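You operate a simulated robot arm through the tools that you are given. There is no shell and no other tool.

You are at the controls of a simulated robot arm. One attempt, no reset.

JOB
Grease the gold cone with 3 strokes at dose 1, then slide the spring on to its stem.
Fine: Use the grease nest and leave the cone in it. Spill no grease and leave the other cones alone. Set down upright: what you pick out.
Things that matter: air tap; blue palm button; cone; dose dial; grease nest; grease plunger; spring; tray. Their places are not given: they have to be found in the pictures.

It is judged by the outcome, as a careful person would: the job done as asked, and still so three seconds after it is handed in. It fails if anything else is knocked over, pushed out of place, dropped, spilled or broken.

ROBOT AND FRAMES
A 6-joint arm with a two-finger parallel gripper, fixed in place. Base frame: the origin is on the floor under the middle of its stand, x ahead of it, y to its left, z up; the work surface is at about z = 94. Lengths are in cm, angles in degrees, forces in N, time in s.
With the tool pointing down near the work surface it reaches from about 22 to 62 cm from the base axis. Its first joint turns from -66.0 to 66.0 degrees. Payload 2.7 kg.
Tool frame: the origin (TCP) lies between the finger pads and is the grasp point; the fingertips stand 2.3 cm ahead of it; z points along the fingers, y is the line along which they close. Largest opening 9.4 cm; finger width 3.8, thickness 1; the body of the gripper, 5.4 by 9.6 cm, starts 3.9 cm behind the TCP.
Orientation is told as [roll, pitch, yaw] about the base's x, y, z axes, in that order, counted from this pose: with the fingers straight down and closing along the base's y, the tool's x points along the base's -x, its y along +y and its z along -z.

CONTROLS
- The arm moves only by the tool apply_moves. Its argument "rows" is a list of rows, each a list of 7 numbers: the shift along the base's x, y, z in m, then the turn, a rotation vector about the base's x, y, z in degrees, then the gripper command, from -1 (shut) to 1 (fully open), values between in proportion. In form: [[x, y, z, wx, wy, wz, claw], ...]. A call has 1 to 20 rows; each row is the pose to reach, as a shift and turn from the pose commanded when the call began. A row lasts 0.2 s, in which the tool goes at most 5 cm and 8.6 degrees; a call with a longer step from one row to the next is refused whole, and so is a gripper value outside its range. A pose out of reach is approached as far as the arm can. The call stops where the force on the tool passes 40 N (or 10 N more than at its start, if that is more) or the arm is blocked; 0.2 s more then pass. Each finger travels about 4.5 cm/s and halts on what it meets, pressing with about 38 N; the grip force reading is that of the motor and also rises with nothing between the fingers. The clock runs only during rows and for 0.2 s after the last one: add rows that repeat a pose to give the fingers time. It gives the time, the measured TCP pose, the force on the tool (base axes), the opening and the grip force at its end, in the units of the frame above (readings bear some noise), with the torque about the TCP (base axes, N m) and any sound that the robot's microphone picked up, and new pictures: "pictures" is both (left out), scene, wrist or none.
- Cameras (640 x 400 px; columns grow to the right, rows downward): "scene" is fixed at [7.79, -43.22, 140.9]; the picture's right is [0.75, -0.66, 0.00], its down [-0.35, -0.39, -0.85] and it looks along [0.56, 0.64, -0.53] (base axes); focal length 291 px, centre (320, 200). "wrist" rides on the gripper at [8.6, 1.6, -7.4] in the tool frame; the picture's right is [-0.18, 0.98, 0.00], its down [-0.58, -0.11, -0.81] and it looks along [-0.79, -0.15, 0.59] (tool axes); focal length 243 px, centre (320, 200).
- probe_pixels(camera, pixels): for up to 12 pixels [column, row] of the newest picture of that camera ("zoom" is the newest enlarged one), the place [x, y, z] in the base frame of the surface seen there, good to about 0.2 cm. The clock stands still meanwhile.
- zoom(camera, box): a new picture of the part [left, top, right, bottom] of that camera's present view, enlarged. The clock stands still meanwhile.
- job_done(): hands the job in; it is judged then, once.

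Open the gripper and draw the arm clear of the work before you hand the job in, unless the task says otherwise.

The tools are called after "Request:" as a command line: name --pt "numbers of a row" for each row, then --argument value for the rest, lists and objects as JSON in quotes. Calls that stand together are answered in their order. apply_moves: Moves the arm, as the interface text tells. Its arguments: {"type":"object","properties":{"rows":{"type":"array","items":{"type":"array","items":{"type":"number"}}},"pictures":{"type":"string","enum":["both","scene","wrist","none"]}},"required":["rows"]} The other tools are called the same way: probe_pixels (camera, pixels) gives the place of the surface under pixels of a picture; zoom (camera, box) takes an enlarged picture of a part of a camera's view; job_done () hands the job in.

At the start:

```text
clock: 0.0
ee_pos: [35.87, 1.39, 126.21]
tcp_rot: [0.0, -0.1, 0.0]
contact_force: [-0.7, -0.8, 0.1]
ft_torque: [0.0, 0.0, 0.0]
width: 9.38
gripper_force: 0.1
```

scene: 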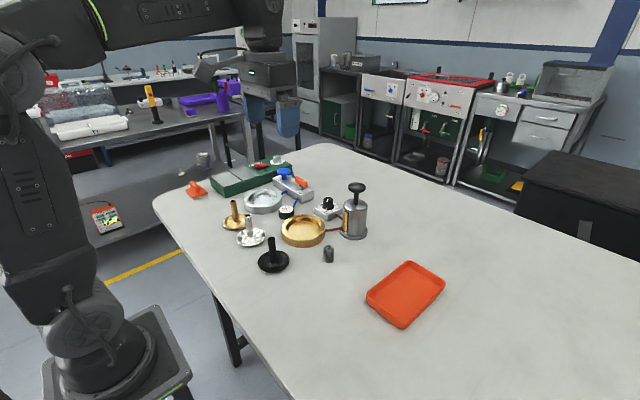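
wrist: 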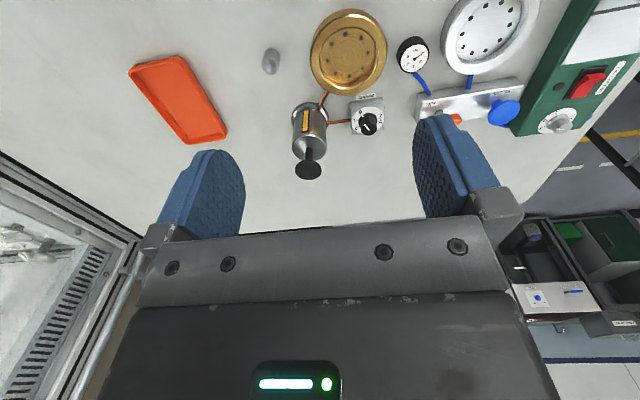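

The scene shows the table with three cones (~(235,215), (248,238), (272,260)), a gold dish nest at (303,230), a plunger at (355,210), and a dial at (326,205). I'll zoom in for details.

Request:
zoom --camera "scene" --box '[170, 140, 390, 280]'

Request:
zoom --camera "wrist" --box '[240, 0, 640, 200]'

```text
2.86 times, centred on (280, 210) of scene
```

zoom: 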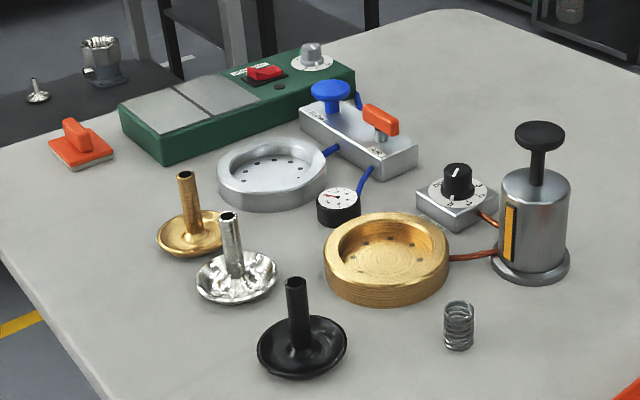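

```text
1.60 times, centred on (440, 100) of wrist
```

zoom: 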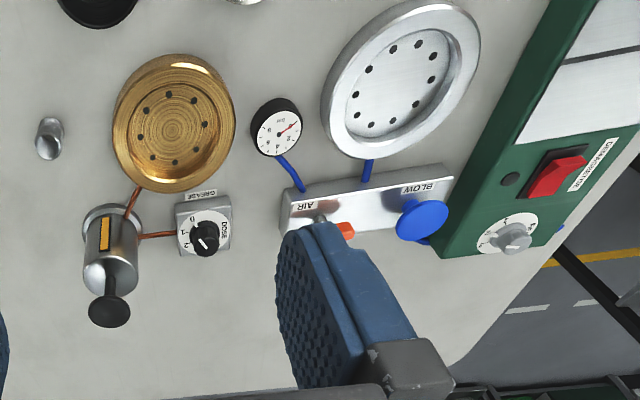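

The gold nest (with copper pipes to the dose dial and plunger) is the grease nest; the silver one is the blow nest. I'll probe the key points in the zoomed scene picture.

Request:
zoom --camera "scene" --box '[210, 180, 310, 280]'

Request:
zoom --camera "scene" --box '[280, 170, 380, 270]'

Request:
zoom --camera "wrist" --box '[270, 60, 430, 190]'

```text
4.00 times, centred on (260, 230) of scene
```

zoom: 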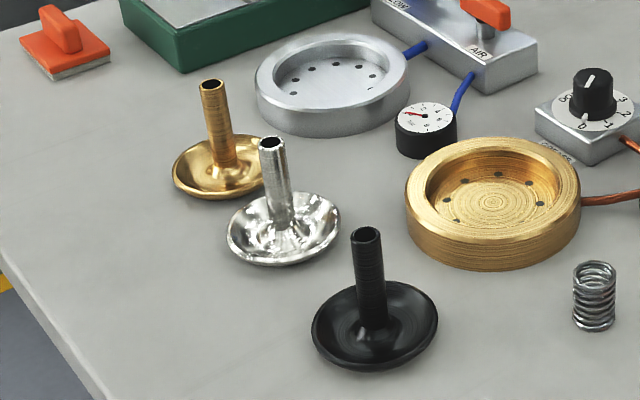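

```text
4.00 times, centred on (330, 220) of scene
```

zoom: 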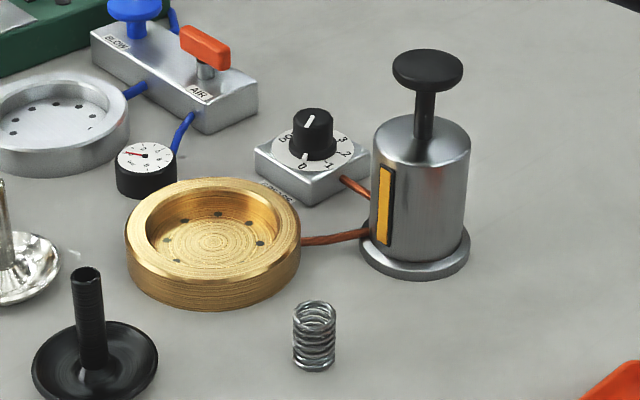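

```text
3.08 times, centred on (350, 125) of wrist
```

zoom: 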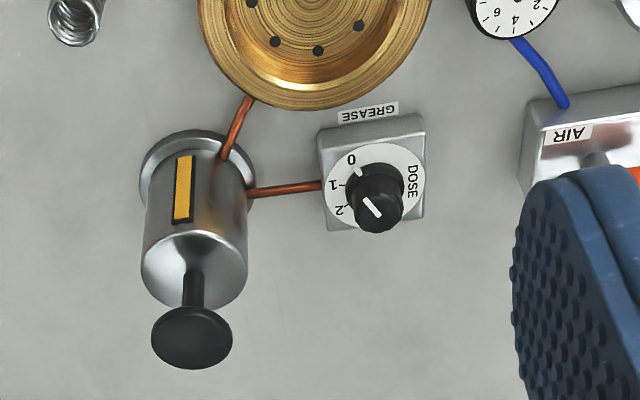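

I need finer detail of the dose dial (scene ~(328,206), wrist ~(368,122)), so I zoom closer.

Request:
zoom --camera "wrist" --box '[345, 90, 393, 120]'

Request:
zoom --camera "scene" --box '[308, 190, 348, 215]'

Request:
zoom --camera "wrist" --box '[340, 90, 400, 140]'

```text
13.33 times, centred on (369, 105) of wrist
```

zoom: 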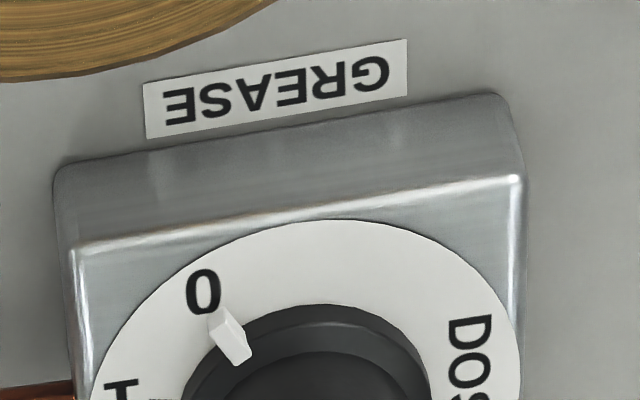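

```text
16.00 times, centred on (328, 202) of scene
```

zoom: 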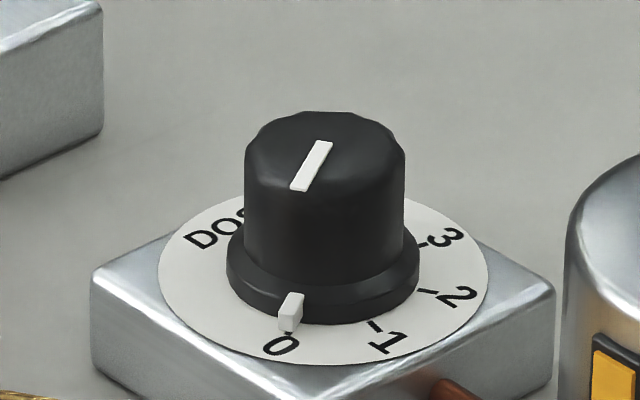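

```text
8.00 times, centred on (370, 115) of wrist
```

zoom: 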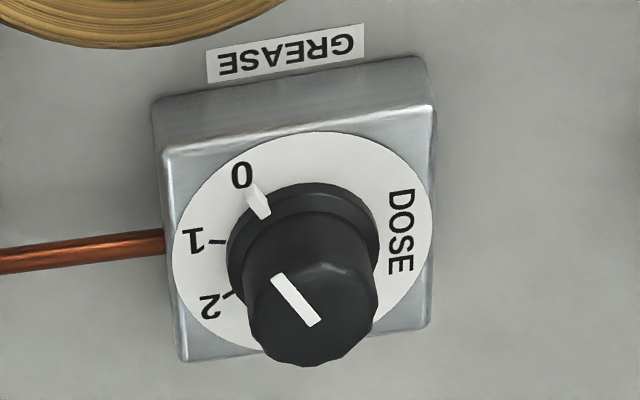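

The dial pointer (skirt tab at (290,312) in the zoom) stands at 0. I probe dial marks in the newest zoom (wrist), and then other objects on the plain pictures.

Request:
probe_pixels --camera "zoom" --pixels '[[258, 200], [218, 242], [228, 295], [297, 300], [278, 279], [315, 322], [255, 310], [372, 310], [310, 362], [170, 155], [430, 110], [430, 325]]'

Request:
probe_pixels --camera "scene" --pixels '[[303, 220], [303, 232], [283, 230], [325, 228], [303, 246], [356, 187], [355, 205], [343, 235], [366, 233], [328, 248], [328, 254], [328, 262]]'

Request:
probe_pixels --camera "wrist" --pixels '[[349, 52], [320, 40], [380, 60], [345, 12], [349, 92], [313, 52], [385, 50], [309, 170], [309, 115], [271, 55], [271, 62], [480, 30]]'

```text
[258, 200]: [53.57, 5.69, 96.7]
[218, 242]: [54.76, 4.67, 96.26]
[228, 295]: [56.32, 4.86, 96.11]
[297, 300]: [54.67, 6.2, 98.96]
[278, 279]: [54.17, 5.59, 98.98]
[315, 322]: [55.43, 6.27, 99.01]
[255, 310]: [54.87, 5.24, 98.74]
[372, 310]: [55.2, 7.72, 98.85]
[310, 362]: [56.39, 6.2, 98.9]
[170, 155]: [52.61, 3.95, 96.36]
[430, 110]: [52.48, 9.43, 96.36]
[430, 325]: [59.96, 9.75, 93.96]
```

```text
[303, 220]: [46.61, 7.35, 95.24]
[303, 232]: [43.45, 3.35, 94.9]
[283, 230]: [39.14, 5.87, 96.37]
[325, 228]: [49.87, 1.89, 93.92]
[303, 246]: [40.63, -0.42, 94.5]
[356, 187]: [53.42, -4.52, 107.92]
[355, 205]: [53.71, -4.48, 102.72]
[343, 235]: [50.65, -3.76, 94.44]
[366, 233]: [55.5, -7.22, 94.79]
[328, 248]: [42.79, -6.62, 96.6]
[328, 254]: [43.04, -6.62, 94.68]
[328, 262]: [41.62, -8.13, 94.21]
```

```text
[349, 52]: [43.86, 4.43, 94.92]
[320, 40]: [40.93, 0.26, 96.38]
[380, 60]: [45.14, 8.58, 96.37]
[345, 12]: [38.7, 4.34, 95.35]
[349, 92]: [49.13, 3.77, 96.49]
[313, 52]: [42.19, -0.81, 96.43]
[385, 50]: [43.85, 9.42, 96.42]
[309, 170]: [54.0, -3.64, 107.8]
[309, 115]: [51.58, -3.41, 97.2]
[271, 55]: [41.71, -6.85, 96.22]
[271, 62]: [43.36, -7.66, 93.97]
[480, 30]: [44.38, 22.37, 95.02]
```

Next I probe the cones in the scene picture: the gold cone (stem top ~(233,202)), silver and black ones, plus the plunger and spring.

Request:
zoom --camera "scene" --box '[210, 180, 310, 280]'

Request:
probe_pixels --camera "zoom" --pixels '[[212, 84], [221, 125], [222, 155], [182, 180], [215, 196], [262, 165], [235, 140], [272, 143], [281, 205], [367, 233], [371, 290], [200, 150]]'

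Request:
probe_pixels --camera "zoom" --pixels '[[178, 175], [190, 192], [235, 195], [228, 236], [250, 258], [335, 225], [315, 330], [350, 366], [435, 330], [410, 288], [594, 270], [594, 325]]'

```text
4.00 times, centred on (260, 230) of scene
```

zoom: 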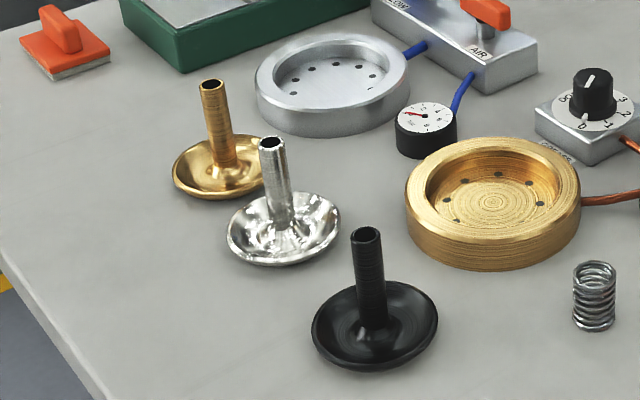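

```text
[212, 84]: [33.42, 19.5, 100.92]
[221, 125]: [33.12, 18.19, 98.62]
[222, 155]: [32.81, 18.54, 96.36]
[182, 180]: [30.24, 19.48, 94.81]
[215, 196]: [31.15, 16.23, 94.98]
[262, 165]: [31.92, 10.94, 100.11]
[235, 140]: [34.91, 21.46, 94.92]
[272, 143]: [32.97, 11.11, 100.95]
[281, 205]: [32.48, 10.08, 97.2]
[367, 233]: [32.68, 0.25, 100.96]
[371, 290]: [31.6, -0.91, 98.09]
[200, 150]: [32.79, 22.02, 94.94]
```

```text
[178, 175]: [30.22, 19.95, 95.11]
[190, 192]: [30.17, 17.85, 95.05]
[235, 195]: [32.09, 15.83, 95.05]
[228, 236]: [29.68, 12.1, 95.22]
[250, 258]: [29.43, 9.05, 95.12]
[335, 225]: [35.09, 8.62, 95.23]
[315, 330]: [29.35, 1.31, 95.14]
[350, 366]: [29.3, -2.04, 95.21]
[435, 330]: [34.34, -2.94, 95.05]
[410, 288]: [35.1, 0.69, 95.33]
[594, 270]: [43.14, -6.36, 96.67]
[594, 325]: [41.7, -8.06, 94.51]
```

The gold cone seems centred near (33.4, 18.7), stem top z≈101; the silver cone is near (33,10.5). I move above the gold cone at z≈112 with partially closed fingers to look from the wrist camera.

Request:
apply_moves --pt "-0.004 0.03 -0.022 0 0 0 0.5" --pt "-0.008 0.06 -0.045 0 0 0 0.2" --pt "-0.012 0.09 -0.07 0 0 0 -0.1" --pt "-0.016 0.12 -0.095 0 0 0 -0.1" --pt "-0.02 0.15 -0.12 0 0 0 -0.1" --pt "-0.025 0.173 -0.142 0 0 0 -0.1" --pt "-0.025 0.173 -0.142 0 0 0 -0.1"

```text
clock: 1.6
ee_pos: [33.33, 18.64, 111.95]
tcp_rot: [0.1, 0.0, -0.1]
contact_force: [-0.1, 0.0, 0.3]
ft_torque: [-0.03, 0.0, 0.02]
width: 4.23
gripper_force: 0.0
```

scene: 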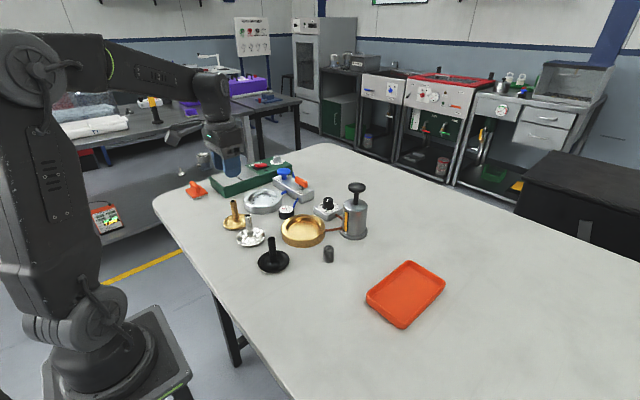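
wrist: 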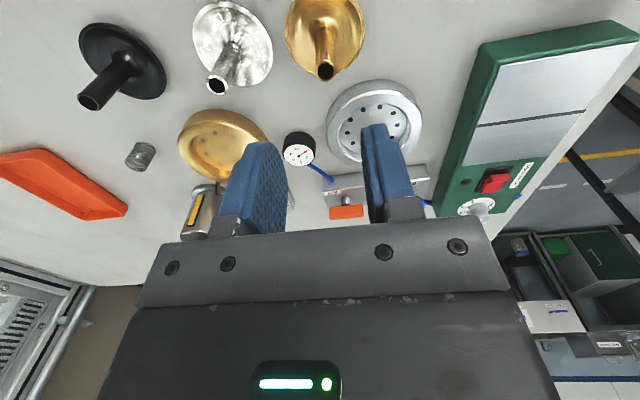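

The gold cone's stem top appears at wrist (326,70), roughly in line between the fingers. I zoom and probe for its exact axis.

Request:
zoom --camera "wrist" --box '[180, 0, 380, 110]'

Request:
zoom --camera "wrist" --box '[280, 0, 380, 90]'

Request:
probe_pixels --camera "wrist" --pixels '[[317, 66], [335, 66], [326, 60], [326, 78], [318, 50], [334, 50], [287, 28], [363, 28], [324, 60], [330, 35], [217, 76], [217, 90]]'

```text
3.20 times, centred on (280, 55) of wrist
```

zoom: 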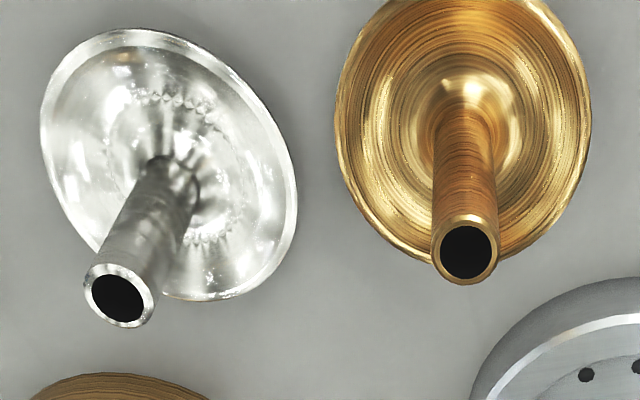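

```text
4.44 times, centred on (330, 45) of wrist
```

zoom: 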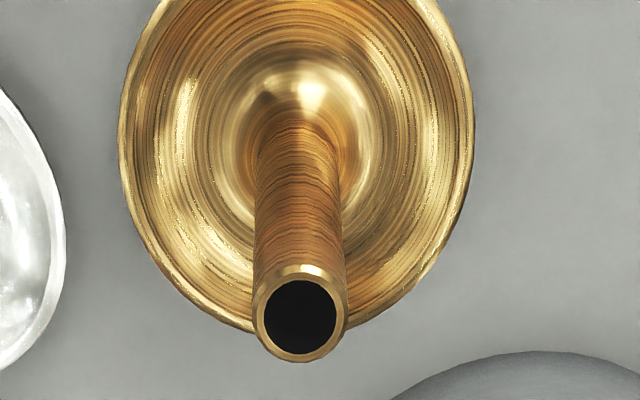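

```text
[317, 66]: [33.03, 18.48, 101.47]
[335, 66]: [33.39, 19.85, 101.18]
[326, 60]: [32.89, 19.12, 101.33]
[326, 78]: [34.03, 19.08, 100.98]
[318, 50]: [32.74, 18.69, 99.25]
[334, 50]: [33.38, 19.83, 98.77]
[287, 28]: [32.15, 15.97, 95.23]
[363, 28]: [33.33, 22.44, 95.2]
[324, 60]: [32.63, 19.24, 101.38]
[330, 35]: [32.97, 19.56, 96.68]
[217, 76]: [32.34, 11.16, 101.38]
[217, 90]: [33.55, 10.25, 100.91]
```

The gold stem axis is at about (33.35, 19.15), diameter ≈1.35, top z≈101.2. I shift y by +0.5 cm and descend to TCP z≈99.4, then check before closing.

Request:
apply_moves --pt "0.0 0.005 -0.02 0 0 0 -0.1" --pt "0.0 0.005 -0.05 0 0 0 -0.1" --pt "0.0 0.005 -0.08 0 0 0 -0.1" --pt "0.0 0.005 -0.105 0 0 0 -0.1" --pt "0.0 0.005 -0.12 0 0 0 -0.1" --pt "0.0 0.005 -0.126 0 0 0 -0.1" --pt "0.0 0.005 -0.126 0 0 0 -0.1"

```text
clock: 3.2
ee_pos: [33.34, 19.14, 99.36]
tcp_rot: [0.0, -0.1, 0.0]
contact_force: [1.1, 0.4, -0.5]
ft_torque: [0.04, 0.0, 0.02]
width: 4.22
gripper_force: 0.0
```

scene: 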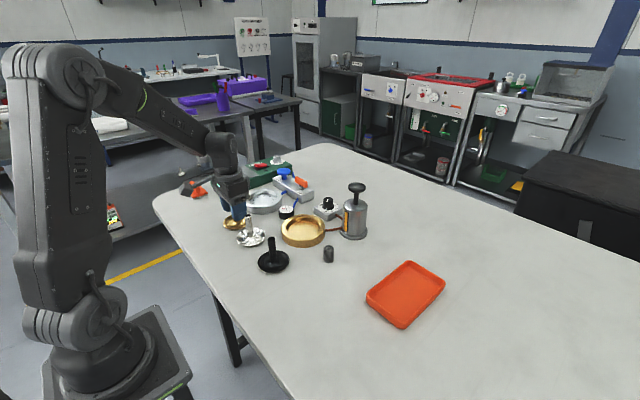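
wrist: 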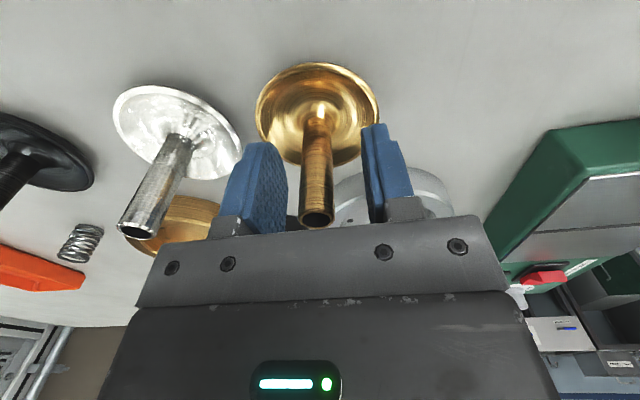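

The gold stem stands between the fingers at wrist (317,190); I close the gripper on it.

Request:
apply_moves --pt "0 0 0 0 0 0 -0.5" --pt "0 0 0 0 0 0 -1" --pt "0 0 0 0 0 0 -1" --pt "0 0 0 0 0 0 -1" --pt "0 0 0 0 0 0 -1" --pictures "wrist"

```text
clock: 4.4
ee_pos: [33.47, 19.15, 99.45]
tcp_rot: [0.0, 0.0, 0.0]
contact_force: [1.2, -0.9, -0.2]
ft_torque: [0.0, -0.01, -0.01]
width: 1.52
gripper_force: 37.7
```

wrist: 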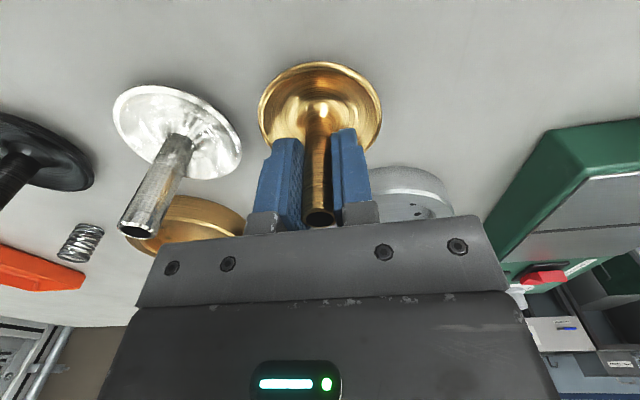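

The gripper holds the stem (width 1.52, 38 N). I lift straight up 13 cm.

Request:
apply_moves --pt "0 0 0.01 0 0 0 -1" --pt "0 0 0.03 0 0 0 -1" --pt "0 0 0.055 0 0 0 -1" --pt "0 0 0.08 0 0 0 -1" --pt "0 0 0.105 0 0 0 -1" --pt "0 0 0.13 0 0 0 -1" --pt "0 0 0.13 0 0 0 -1"

```text
clock: 6.0
ee_pos: [33.39, 19.28, 112.6]
tcp_rot: [0.1, 0.0, 0.0]
contact_force: [-0.4, 0.9, -0.4]
ft_torque: [0.0, 0.03, -0.01]
width: 0.01
gripper_force: 38.1
```

scene: 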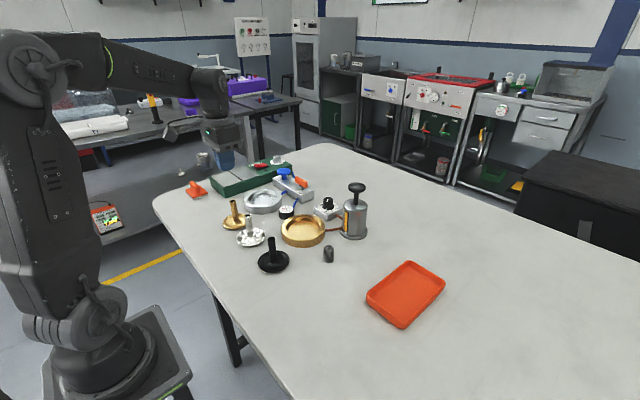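
wrist: 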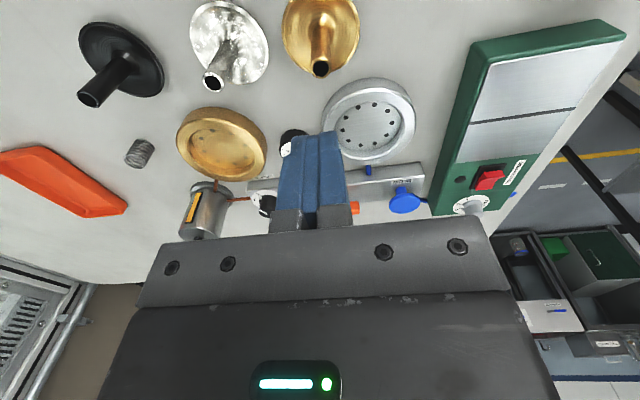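

The lift came up empty (width 0.01): the cone slipped and still stands at wrist (321,30). I zoom in to see whether it moved or tilted.

Request:
zoom --camera "wrist" --box '[270, 0, 370, 90]'

Request:
probe_pixels --camera "wrist" --pixels '[[311, 65], [330, 65], [320, 58], [320, 76], [313, 50], [328, 50], [284, 28], [358, 28], [320, 40], [320, 30], [313, 35], [330, 35]]'

Request:
zoom --camera "scene" --box '[210, 190, 270, 250]'

```text
4.44 times, centred on (320, 45) of wrist
```

zoom: 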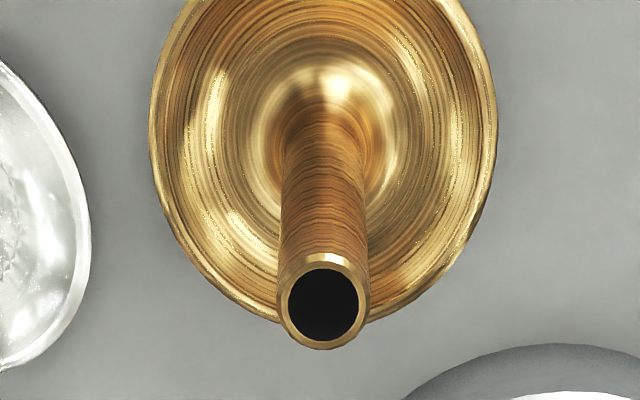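

```text
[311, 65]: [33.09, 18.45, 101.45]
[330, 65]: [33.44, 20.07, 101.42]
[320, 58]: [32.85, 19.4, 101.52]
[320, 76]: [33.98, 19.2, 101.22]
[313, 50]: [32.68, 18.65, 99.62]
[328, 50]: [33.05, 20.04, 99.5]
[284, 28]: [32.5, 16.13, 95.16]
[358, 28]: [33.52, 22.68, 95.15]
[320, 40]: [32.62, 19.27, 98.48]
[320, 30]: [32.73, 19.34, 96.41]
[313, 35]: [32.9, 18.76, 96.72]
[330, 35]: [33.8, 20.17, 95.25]
```

```text
6.67 times, centred on (240, 220) of scene
```

zoom: 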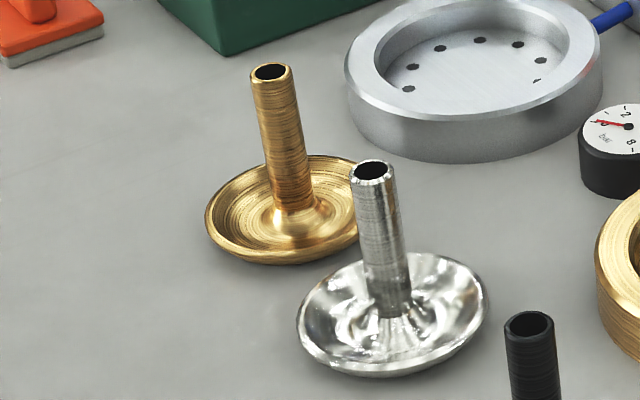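

The cone is still upright at about (33.35, 19.25). I reopen, descend to TCP z≈99.8 (clear of the hub flare), and grip again, this time lifting only slightly to test.

Request:
apply_moves --pt "0 0 0 0 0 0 -0.1" --pt "0 0 0 0 0 0 -0.1" --pt "0 0 -0.03 0 0 0 -0.1" --pt "0 0 -0.06 0 0 0 -0.1" --pt "0 0 -0.09 0 0 0 -0.1" --pt "0 0 -0.11 0 0 0 -0.1" --pt "0 0 -0.12 0 0 0 -0.1" --pt "0 0 -0.1245 0 0 0 -0.1" --pt "0 0 -0.1245 0 0 0 -0.1" --pt "0 0 -0.1245 0 0 0 -0.6" --pt "0 0 -0.1245 0 0 0 -1" --pt "0 0 -0.1245 0 0 0 -1" --pt "0 0 -0.1245 0 0 0 -1" --pt "0 0 -0.1245 0 0 0 -1" --pt "0 0 -0.1245 0 0 0 -1" --pictures "wrist"

```text
clock: 9.2
ee_pos: [33.41, 19.2, 99.79]
tcp_rot: [0.0, 0.0, -0.1]
contact_force: [0.7, -0.2, 0.2]
ft_torque: [0.0, 0.0, 0.02]
width: 1.5
gripper_force: 37.8
```

wrist: 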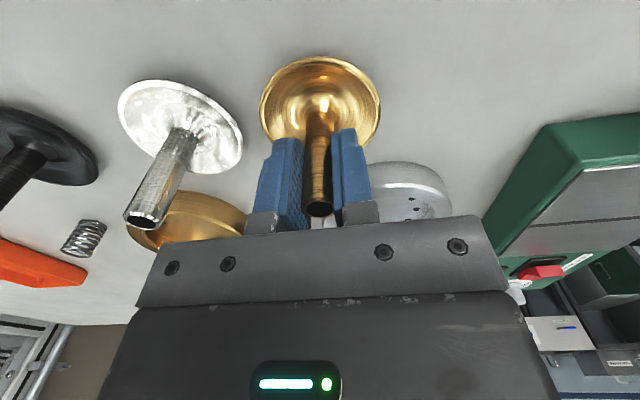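

Gripped again at width 1.50; I now lift very slowly by 1 cm and read the force and width.

Request:
apply_moves --pt "0 0 0.001 0 0 0 -1" --pt "0 0 0.002 0 0 0 -1" --pt "0 0 0.003 0 0 0 -1" --pt "0 0 0.004 0 0 0 -1" --pt "0 0 0.006 0 0 0 -1" --pt "0 0 0.008 0 0 0 -1" --pt "0 0 0.01 0 0 0 -1"

```text
clock: 10.8
ee_pos: [33.39, 19.34, 101.05]
tcp_rot: [0.0, 0.0, 0.0]
contact_force: [-0.1, 0.0, -1.1]
ft_torque: [0.02, -0.01, -0.01]
width: 1.5
gripper_force: 38.2
```

scene: 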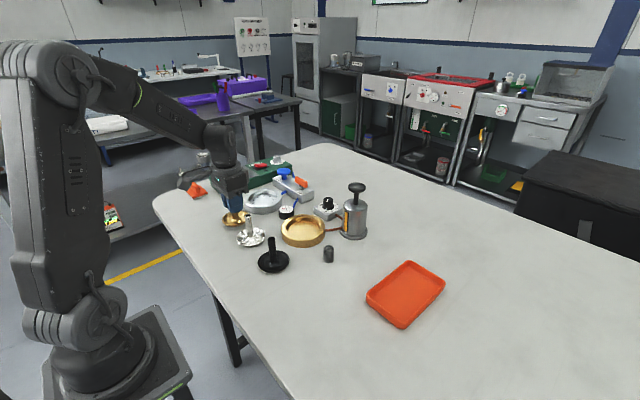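
wrist: 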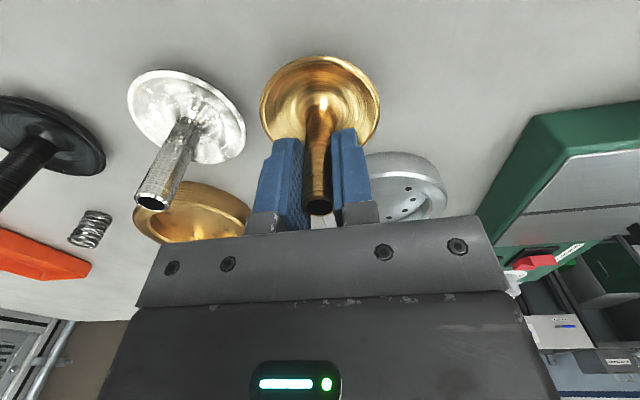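

The cone now stays at the same place between the fingers (stem top at wrist (318,205)), so it is lifted about 1 cm. I keep lifting gently.

Request:
apply_moves --pt "0 0 0.002 0 0 0 -1" --pt "0 0 0.005 0 0 0 -1" --pt "0 0 0.009 0 0 0 -1" --pt "0 0 0.014 0 0 0 -1" --pt "0 0 0.019 0 0 0 -1" --pt "0 0 0.024 0 0 0 -1" --pt "0 0 0.029 0 0 0 -1" --pt "0 0 0.034 0 0 0 -1" --pt "0 0 0.039 0 0 0 -1" --pt "0 0 0.044 0 0 0 -1" --pt "0 0 0.049 0 0 0 -1" --pt "0 0 0.054 0 0 0 -1" --pt "0 0 0.059 0 0 0 -1" --pt "0 0 0.064 0 0 0 -1" --pt "0 0 0.069 0 0 0 -1" --pt "0 0 0.073 0 0 0 -1" --pt "0 0 0.076 0 0 0 -1" --pt "0 0 0.078 0 0 0 -1"

```text
clock: 14.6
ee_pos: [33.33, 19.25, 108.75]
tcp_rot: [0.0, 0.0, 0.0]
contact_force: [1.2, -0.1, -1.4]
ft_torque: [0.0, -0.01, 0.02]
width: 1.51
gripper_force: 37.7
```

scene: 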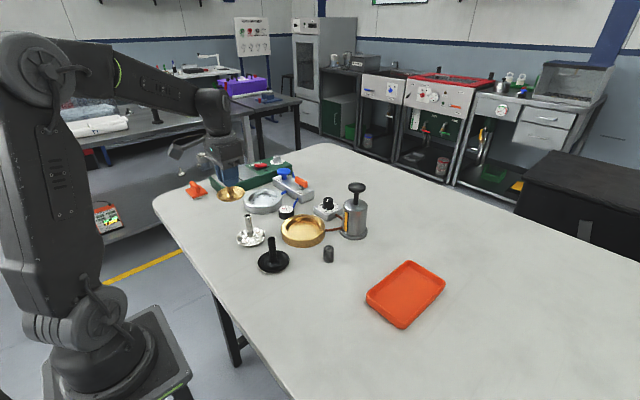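
wrist: 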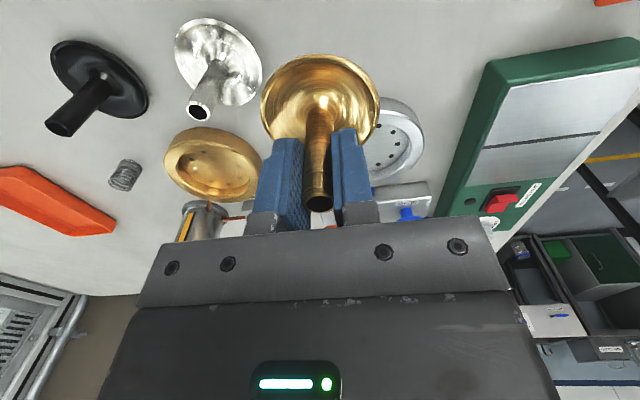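

The cone is held firmly. Before moving, I locate the nest's centre by probing its rim in zoomed views.

Request:
zoom --camera "scene" --box '[275, 205, 335, 255]'

```text
8.00 times, centred on (305, 230) of scene
```

zoom: 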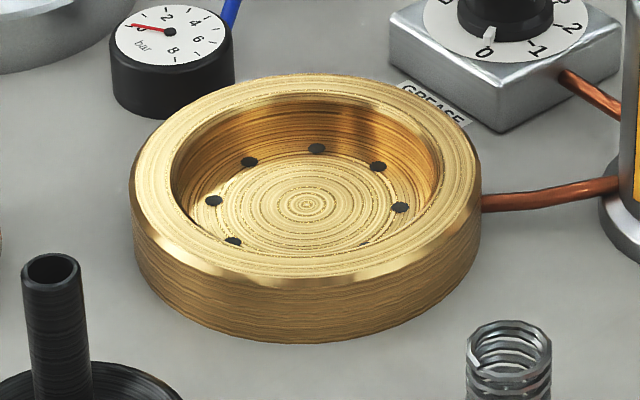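

The ring pattern's centre shows at zoom (308,204). I probe it and rim points.

Request:
probe_pixels --camera "zoom" --pixels '[[308, 204], [300, 204], [316, 204], [308, 198], [308, 210], [150, 180], [465, 180], [306, 84], [306, 275], [215, 200], [399, 207], [316, 149]]'

Request:
probe_pixels --camera "zoom" --pixels '[[175, 185], [440, 185], [308, 97], [308, 268], [220, 120], [400, 120], [215, 250], [400, 250], [165, 140], [450, 140], [500, 330], [505, 390]]'

```text
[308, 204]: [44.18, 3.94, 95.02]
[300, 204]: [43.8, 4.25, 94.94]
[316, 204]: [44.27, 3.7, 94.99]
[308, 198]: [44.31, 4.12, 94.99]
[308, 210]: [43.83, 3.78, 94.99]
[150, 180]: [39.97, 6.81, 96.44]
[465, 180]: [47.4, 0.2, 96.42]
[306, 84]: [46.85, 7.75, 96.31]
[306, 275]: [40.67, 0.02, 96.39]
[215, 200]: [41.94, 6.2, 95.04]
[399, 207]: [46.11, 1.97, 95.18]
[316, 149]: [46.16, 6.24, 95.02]
```

```text
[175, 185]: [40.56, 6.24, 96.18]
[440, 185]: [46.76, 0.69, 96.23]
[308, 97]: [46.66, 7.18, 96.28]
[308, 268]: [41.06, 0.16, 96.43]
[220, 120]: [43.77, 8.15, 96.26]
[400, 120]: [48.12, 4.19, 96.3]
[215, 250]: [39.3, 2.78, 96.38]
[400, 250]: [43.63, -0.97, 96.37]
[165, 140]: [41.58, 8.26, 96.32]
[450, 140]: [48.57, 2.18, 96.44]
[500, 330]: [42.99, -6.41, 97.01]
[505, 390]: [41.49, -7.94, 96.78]
```

The nest centre comes out at (44.03, 4.10), floor z≈95.0, rim z≈96.4, inner radius ≈4.05. I check the held cone's offset from the TCP with probes in the wrist view.

Request:
zoom --camera "wrist" --box '[250, 45, 390, 225]'

Request:
probe_pixels --camera "wrist" --pixels '[[263, 105], [378, 100], [320, 58], [290, 68], [350, 68], [318, 196], [308, 202], [329, 202], [318, 150], [308, 160], [328, 160], [318, 210]]'

```text
2.22 times, centred on (320, 135) of wrist
```

zoom: 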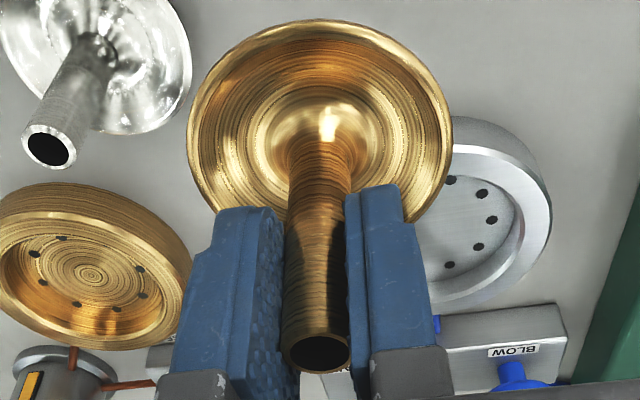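

```text
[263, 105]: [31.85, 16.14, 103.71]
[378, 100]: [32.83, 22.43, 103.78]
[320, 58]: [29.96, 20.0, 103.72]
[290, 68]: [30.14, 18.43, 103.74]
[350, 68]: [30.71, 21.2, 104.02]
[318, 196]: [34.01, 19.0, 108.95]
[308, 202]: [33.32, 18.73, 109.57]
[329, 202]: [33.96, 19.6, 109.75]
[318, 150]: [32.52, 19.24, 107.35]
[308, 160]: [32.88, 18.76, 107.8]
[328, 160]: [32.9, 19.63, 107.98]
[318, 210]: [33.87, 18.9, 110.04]
```

The held cone's axis coincides with the TCP within ~0.15 cm, its rim about 5.0 below the TCP. I move smoothly over the nest centre (44.03, 4.10), rising a further 1.5 cm.

Request:
apply_moves --pt "0.0008 -0.0011 0.002 0 0 0 -1" --pt "0.003 -0.0042 0.005 0 0 0 -1" --pt "0.0065 -0.0092 0.008 0 0 0 -1" --pt "0.0111 -0.0157 0.011 0 0 0 -1" --pt "0.0167 -0.0236 0.013 0 0 0 -1" --pt "0.023 -0.0326 0.0145 0 0 0 -1" --pt "0.03 -0.0425 0.015 0 0 0 -1" --pt "0.0375 -0.0531 0.015 0 0 0 -1" --pt "0.0453 -0.0642 0.015 0 0 0 -1" --pt "0.0533 -0.0755 0.015 0 0 0 -1" --pt "0.0613 -0.0867 0.015 0 0 0 -1" --pt "0.0691 -0.0978 0.015 0 0 0 -1" --pt "0.0766 -0.1084 0.015 0 0 0 -1" --pt "0.0836 -0.1183 0.015 0 0 0 -1" --pt "0.0899 -0.1273 0.015 0 0 0 -1" --pt "0.0955 -0.1352 0.015 0 0 0 -1" --pt "0.1001 -0.1417 0.015 0 0 0 -1" --pt "0.1036 -0.1467 0.015 0 0 0 -1" --pt "0.1058 -0.1498 0.015 0 0 0 -1" --pt "0.1066 -0.1509 0.015 0 0 0 -1"

```text
clock: 18.8
ee_pos: [43.97, 4.03, 110.31]
tcp_rot: [0.0, 0.0, 0.0]
contact_force: [-0.5, 0.6, -0.9]
ft_torque: [0.0, 0.02, 0.01]
width: 1.49
gripper_force: 37.9
```

scene: 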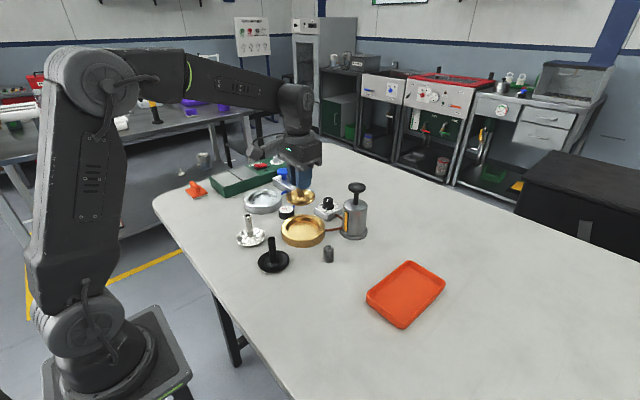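
wrist: 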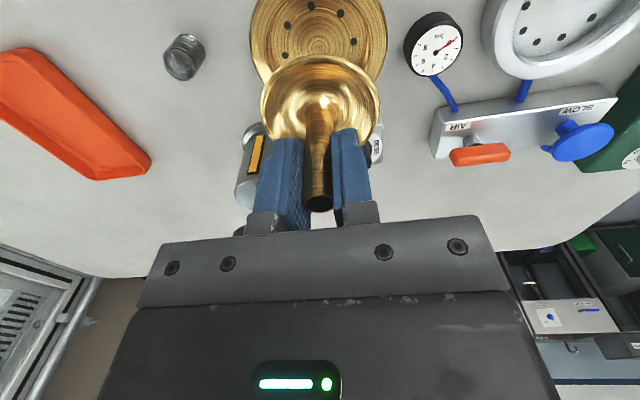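

The cone hangs above the nest, still aligned. I lower slowly to just above the nest floor (TCP z≈101.6) and check.

Request:
apply_moves --pt "0 0 -0.003 0 0 0 -1" --pt "0 0 -0.008 0 0 0 -1" --pt "0 0 -0.014 0 0 0 -1" --pt "0 0 -0.02 0 0 0 -1" --pt "0 0 -0.026 0 0 0 -1" --pt "0 0 -0.032 0 0 0 -1" --pt "0 0 -0.038 0 0 0 -1" --pt "0 0 -0.044 0 0 0 -1" --pt "0 0 -0.05 0 0 0 -1" --pt "0 0 -0.056 0 0 0 -1" --pt "0 0 -0.062 0 0 0 -1" --pt "0 0 -0.067 0 0 0 -1" --pt "0 0 -0.072 0 0 0 -1" --pt "0 0 -0.077 0 0 0 -1" --pt "0 0 -0.081 0 0 0 -1" --pt "0 0 -0.084 0 0 0 -1" --pt "0 0 -0.0865 0 0 0 -1"

```text
clock: 22.4
ee_pos: [44.0, 4.08, 101.61]
tcp_rot: [0.0, 0.1, 0.0]
contact_force: [0.4, 0.9, -1.4]
ft_torque: [0.0, -0.02, 0.04]
width: 1.5
gripper_force: 38.0
```

scene: 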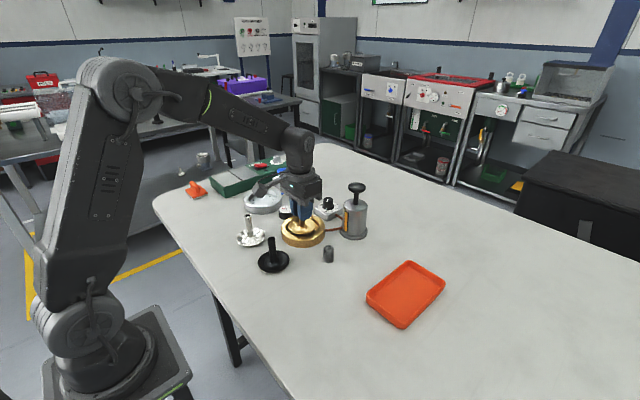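
wrist: 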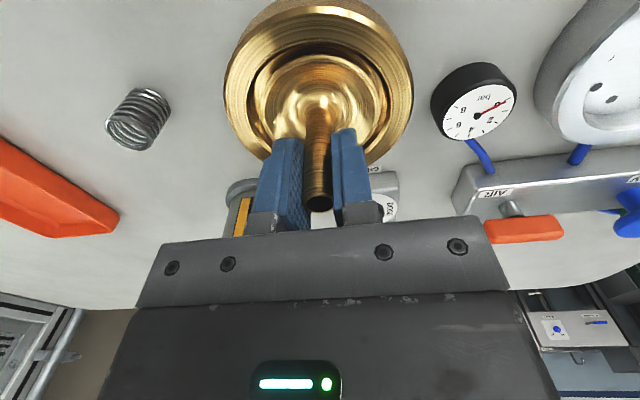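

The saucer sits centred inside the nest ring in the wrist view. I lower another 0.6 cm in small steps and check the force.

Request:
apply_moves --pt "0 0 -0.001 0 0 0 -1" --pt "0 0 -0.002 0 0 0 -1" --pt "0 0 -0.003 0 0 0 -1" --pt "0 0 -0.004 0 0 0 -1" --pt "0 0 -0.005 0 0 0 -1" --pt "0 0 -0.005 0 0 0 -1" --pictures "wrist"

```text
clock: 23.8
ee_pos: [43.82, 4.13, 101.06]
tcp_rot: [0.0, -0.2, 0.0]
contact_force: [-1.1, 0.6, 3.8]
ft_torque: [0.01, 0.19, -0.02]
width: 1.49
gripper_force: 38.2
```

wrist: 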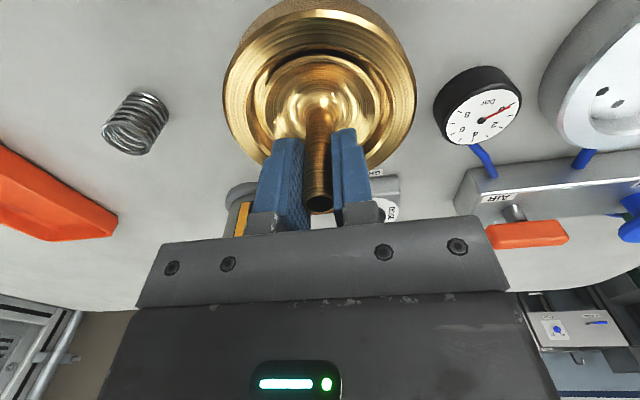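

Contact shows: Fz=+3.8 N with a torque about y of 0.19, so touching at one side first. I zoom to see how the saucer sits in the nest.

Request:
zoom --camera "wrist" --box '[210, 0, 430, 180]'

Request:
zoom --camera "scene" --box '[270, 190, 340, 255]'

Request:
probe_pixels --camera "wrist" --pixels '[[254, 95], [385, 95], [320, 58], [285, 65], [355, 65], [320, 50], [320, 40], [320, 30], [260, 80], [380, 80], [240, 95], [400, 95]]'

```text
2.22 times, centred on (320, 90) of wrist
```

zoom: 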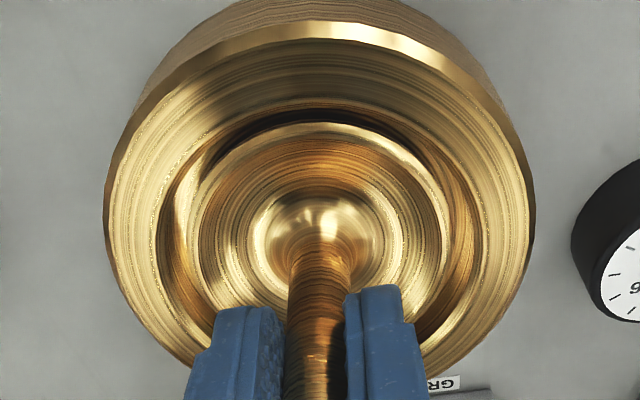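

```text
6.15 times, centred on (305, 222) of scene
```

zoom: 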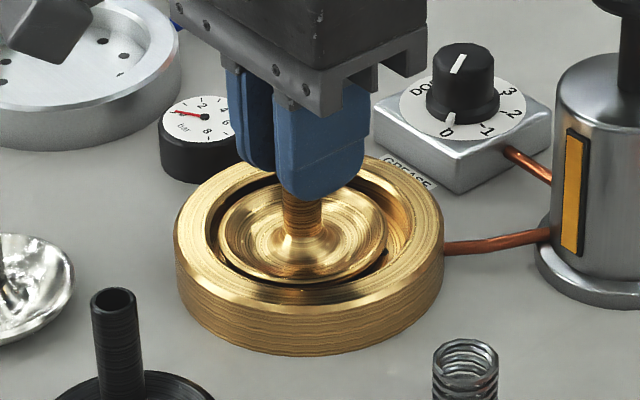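

```text
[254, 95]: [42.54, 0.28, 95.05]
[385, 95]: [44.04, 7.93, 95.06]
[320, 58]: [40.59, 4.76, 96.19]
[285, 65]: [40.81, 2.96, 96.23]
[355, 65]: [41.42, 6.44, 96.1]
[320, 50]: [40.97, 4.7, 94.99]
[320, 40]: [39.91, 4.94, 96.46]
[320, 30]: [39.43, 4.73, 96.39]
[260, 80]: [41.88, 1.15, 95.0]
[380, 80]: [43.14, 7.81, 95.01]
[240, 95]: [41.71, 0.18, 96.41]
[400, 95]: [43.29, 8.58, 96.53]
```

The saucer rim at −x is at z 96.2 (fully down), so the cone is nearly seated with a very slight tilt. I lower another 1.5 mm to seat it flat.

Request:
apply_moves --pt "0 0 -0.0005 0 0 0 -1" --pt "0 0 -0.001 0 0 0 -1" --pt "0 0 -0.0015 0 0 0 -1" --pt "0 0 -0.0015 0 0 0 -1" --pictures "wrist"

```text
clock: 24.8
ee_pos: [43.93, 4.1, 101.11]
tcp_rot: [0.0, -0.2, 0.0]
contact_force: [-5.0, -3.4, 20.5]
ft_torque: [-0.23, 0.62, 0.08]
width: 1.5
gripper_force: 38.0
```

wrist: 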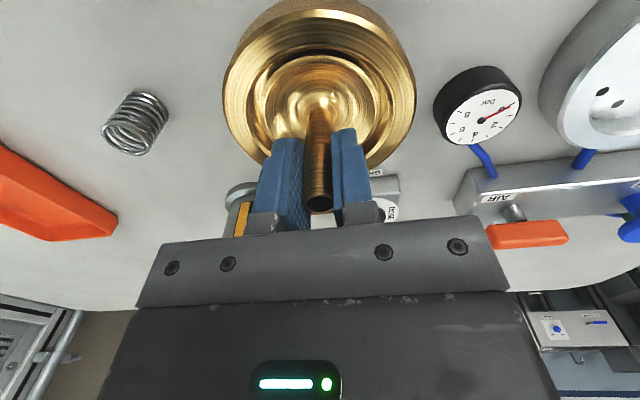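

Fz rose to 20.5 N, so it is seated. I ease up 1 mm to relax the force, then open the fingers gradually.

Request:
apply_moves --pt "0 0 0.0005 0 0 0 -1" --pt "0 0 0.001 0 0 0 -1" --pt "0 0 0.001 0 0 0 -0.6" --pt "0 0 0.001 0 0 0 -0.4" --pt "0 0 0.001 0 0 0 -0.2" --pt "0 0 0.001 0 0 0 -0.1" --pt "0 0 0.001 0 0 0 -0.1" --pt "0 0 0.001 0 0 0 -0.1"

```text
clock: 26.6
ee_pos: [44.05, 4.01, 101.03]
tcp_rot: [0.0, 0.0, -0.2]
contact_force: [-0.2, 0.3, 0.4]
ft_torque: [0.01, -0.02, 0.0]
width: 4.25
gripper_force: 0.1
```

scene: 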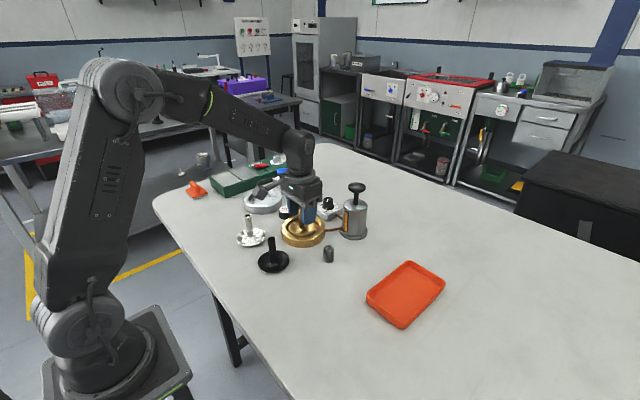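
wrist: 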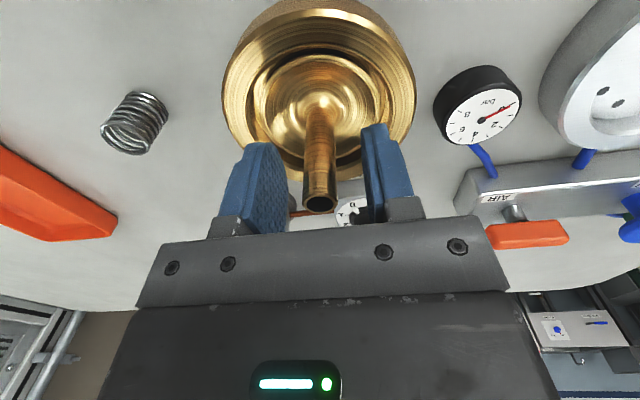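

The cone stands free in the nest. I rise straight up 12 cm and inspect it.

Request:
apply_moves --pt "0 0 0.01 0 0 0 -0.1" --pt "0 0 0.03 0 0 0 -0.1" --pt "0 0 0.06 0 0 0 -0.1" --pt "0 0 0.09 0 0 0 -0.1" --pt "0 0 0.12 0 0 0 -0.1" --pt "0 0 0.12 0 0 0 -0.1"

Request:
zoom --camera "wrist" --box '[230, 0, 410, 120]'

Request:
zoom --camera "scene" --box '[270, 180, 370, 260]'

```text
clock: 28.0
ee_pos: [43.94, 4.03, 113.19]
tcp_rot: [0.0, 0.0, 0.0]
contact_force: [-0.2, 0.4, -1.1]
ft_torque: [0.02, -0.01, -0.04]
width: 4.21
gripper_force: 0.0
```

scene: 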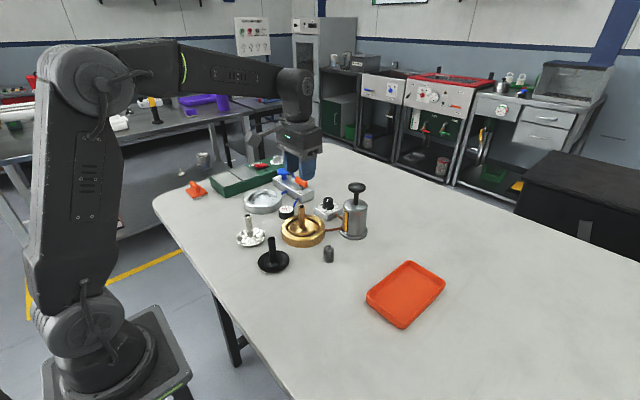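
wrist: 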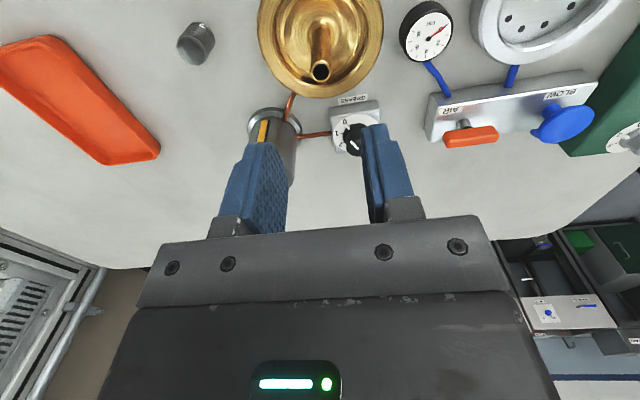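

```text
3.33 times, centred on (320, 60) of wrist
```

zoom: 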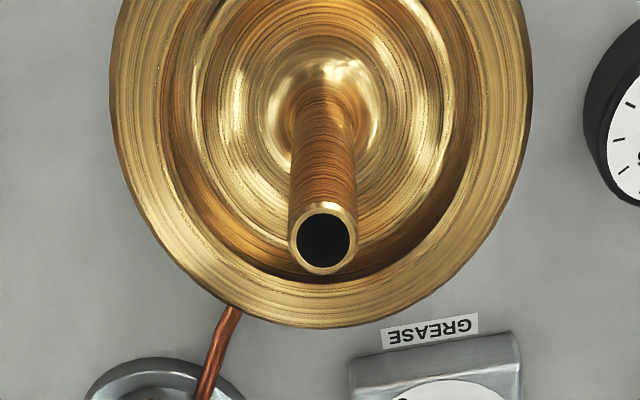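

```text
5.00 times, centred on (320, 220) of scene
```

zoom: 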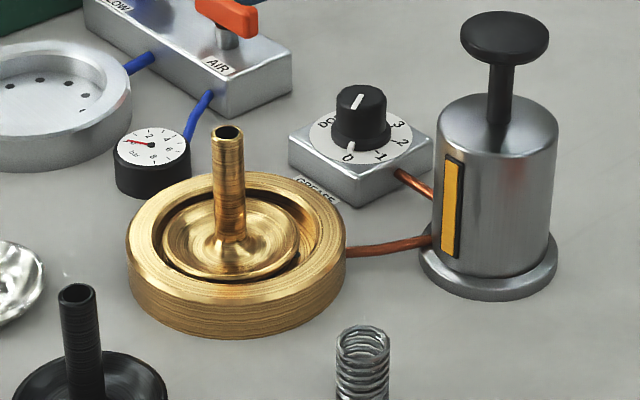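

The gold cone stands upright in the grease nest. Next I move above the dose dial near (55.1, 6.5) at z≈111 for a closer look.

Request:
apply_moves --pt "0.02 0.004 0 0 0 0 0.0" --pt "0.05 0.01 0 0 0 0 0.0" --pt "0.08 0.017 -0.005 0 0 0 0.0" --pt "0.105 0.023 -0.015 0 0 0 0.0" --pt "0.111 0.024 -0.025 0 0 0 0.0" --pt "0.111 0.024 -0.025 0 0 0 0.0"

Request:
zoom --camera "wrist" --box '[280, 30, 380, 130]'

```text
clock: 29.4
ee_pos: [54.96, 6.24, 110.65]
tcp_rot: [-0.1, 0.0, 0.1]
contact_force: [0.1, -0.1, 0.2]
ft_torque: [0.02, -0.02, 0.01]
width: 4.7
gripper_force: 0.1
```

scene: 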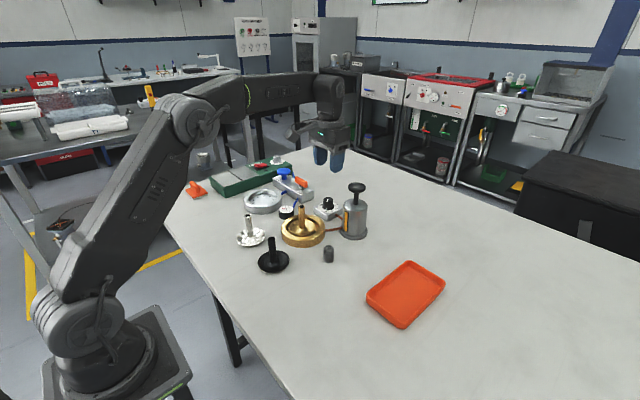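
wrist: 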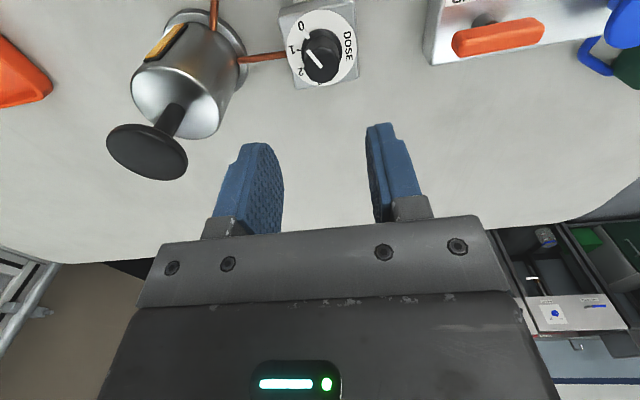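

```text
4.00 times, centred on (330, 80) of wrist
```

zoom: 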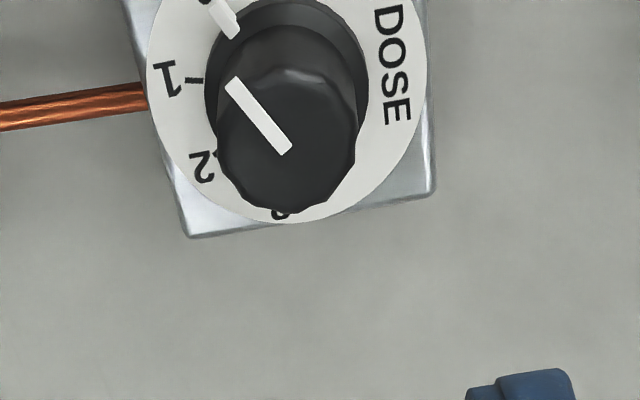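

Now I zoom on the whole dial and probe its knob, marks and plate.

Request:
zoom --camera "wrist" --box '[270, 0, 370, 95]'

Request:
probe_pixels --camera "wrist" --pixels '[[304, 65], [338, 65], [320, 50], [320, 80], [308, 52], [332, 55], [300, 42], [299, 50], [305, 69], [311, 53], [318, 66], [353, 50]]'

```text
4.21 times, centred on (320, 48) of wrist
```

zoom: 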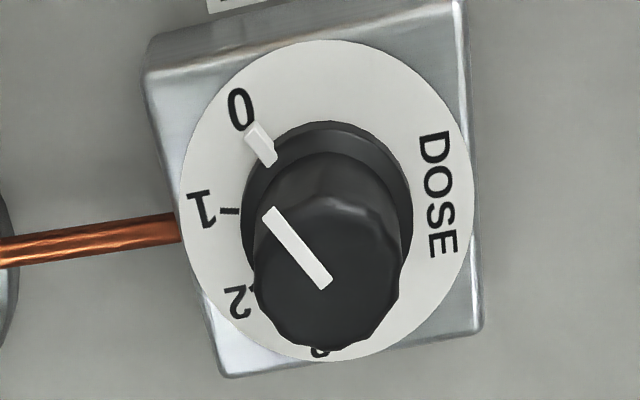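

```text
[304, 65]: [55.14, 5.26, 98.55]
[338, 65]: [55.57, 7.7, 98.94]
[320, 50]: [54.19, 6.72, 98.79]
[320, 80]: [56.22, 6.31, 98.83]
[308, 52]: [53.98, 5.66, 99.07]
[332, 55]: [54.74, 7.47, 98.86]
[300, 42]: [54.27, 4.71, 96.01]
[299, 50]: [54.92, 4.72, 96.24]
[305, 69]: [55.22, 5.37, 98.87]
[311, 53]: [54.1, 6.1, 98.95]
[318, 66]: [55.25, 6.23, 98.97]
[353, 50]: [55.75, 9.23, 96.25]
```

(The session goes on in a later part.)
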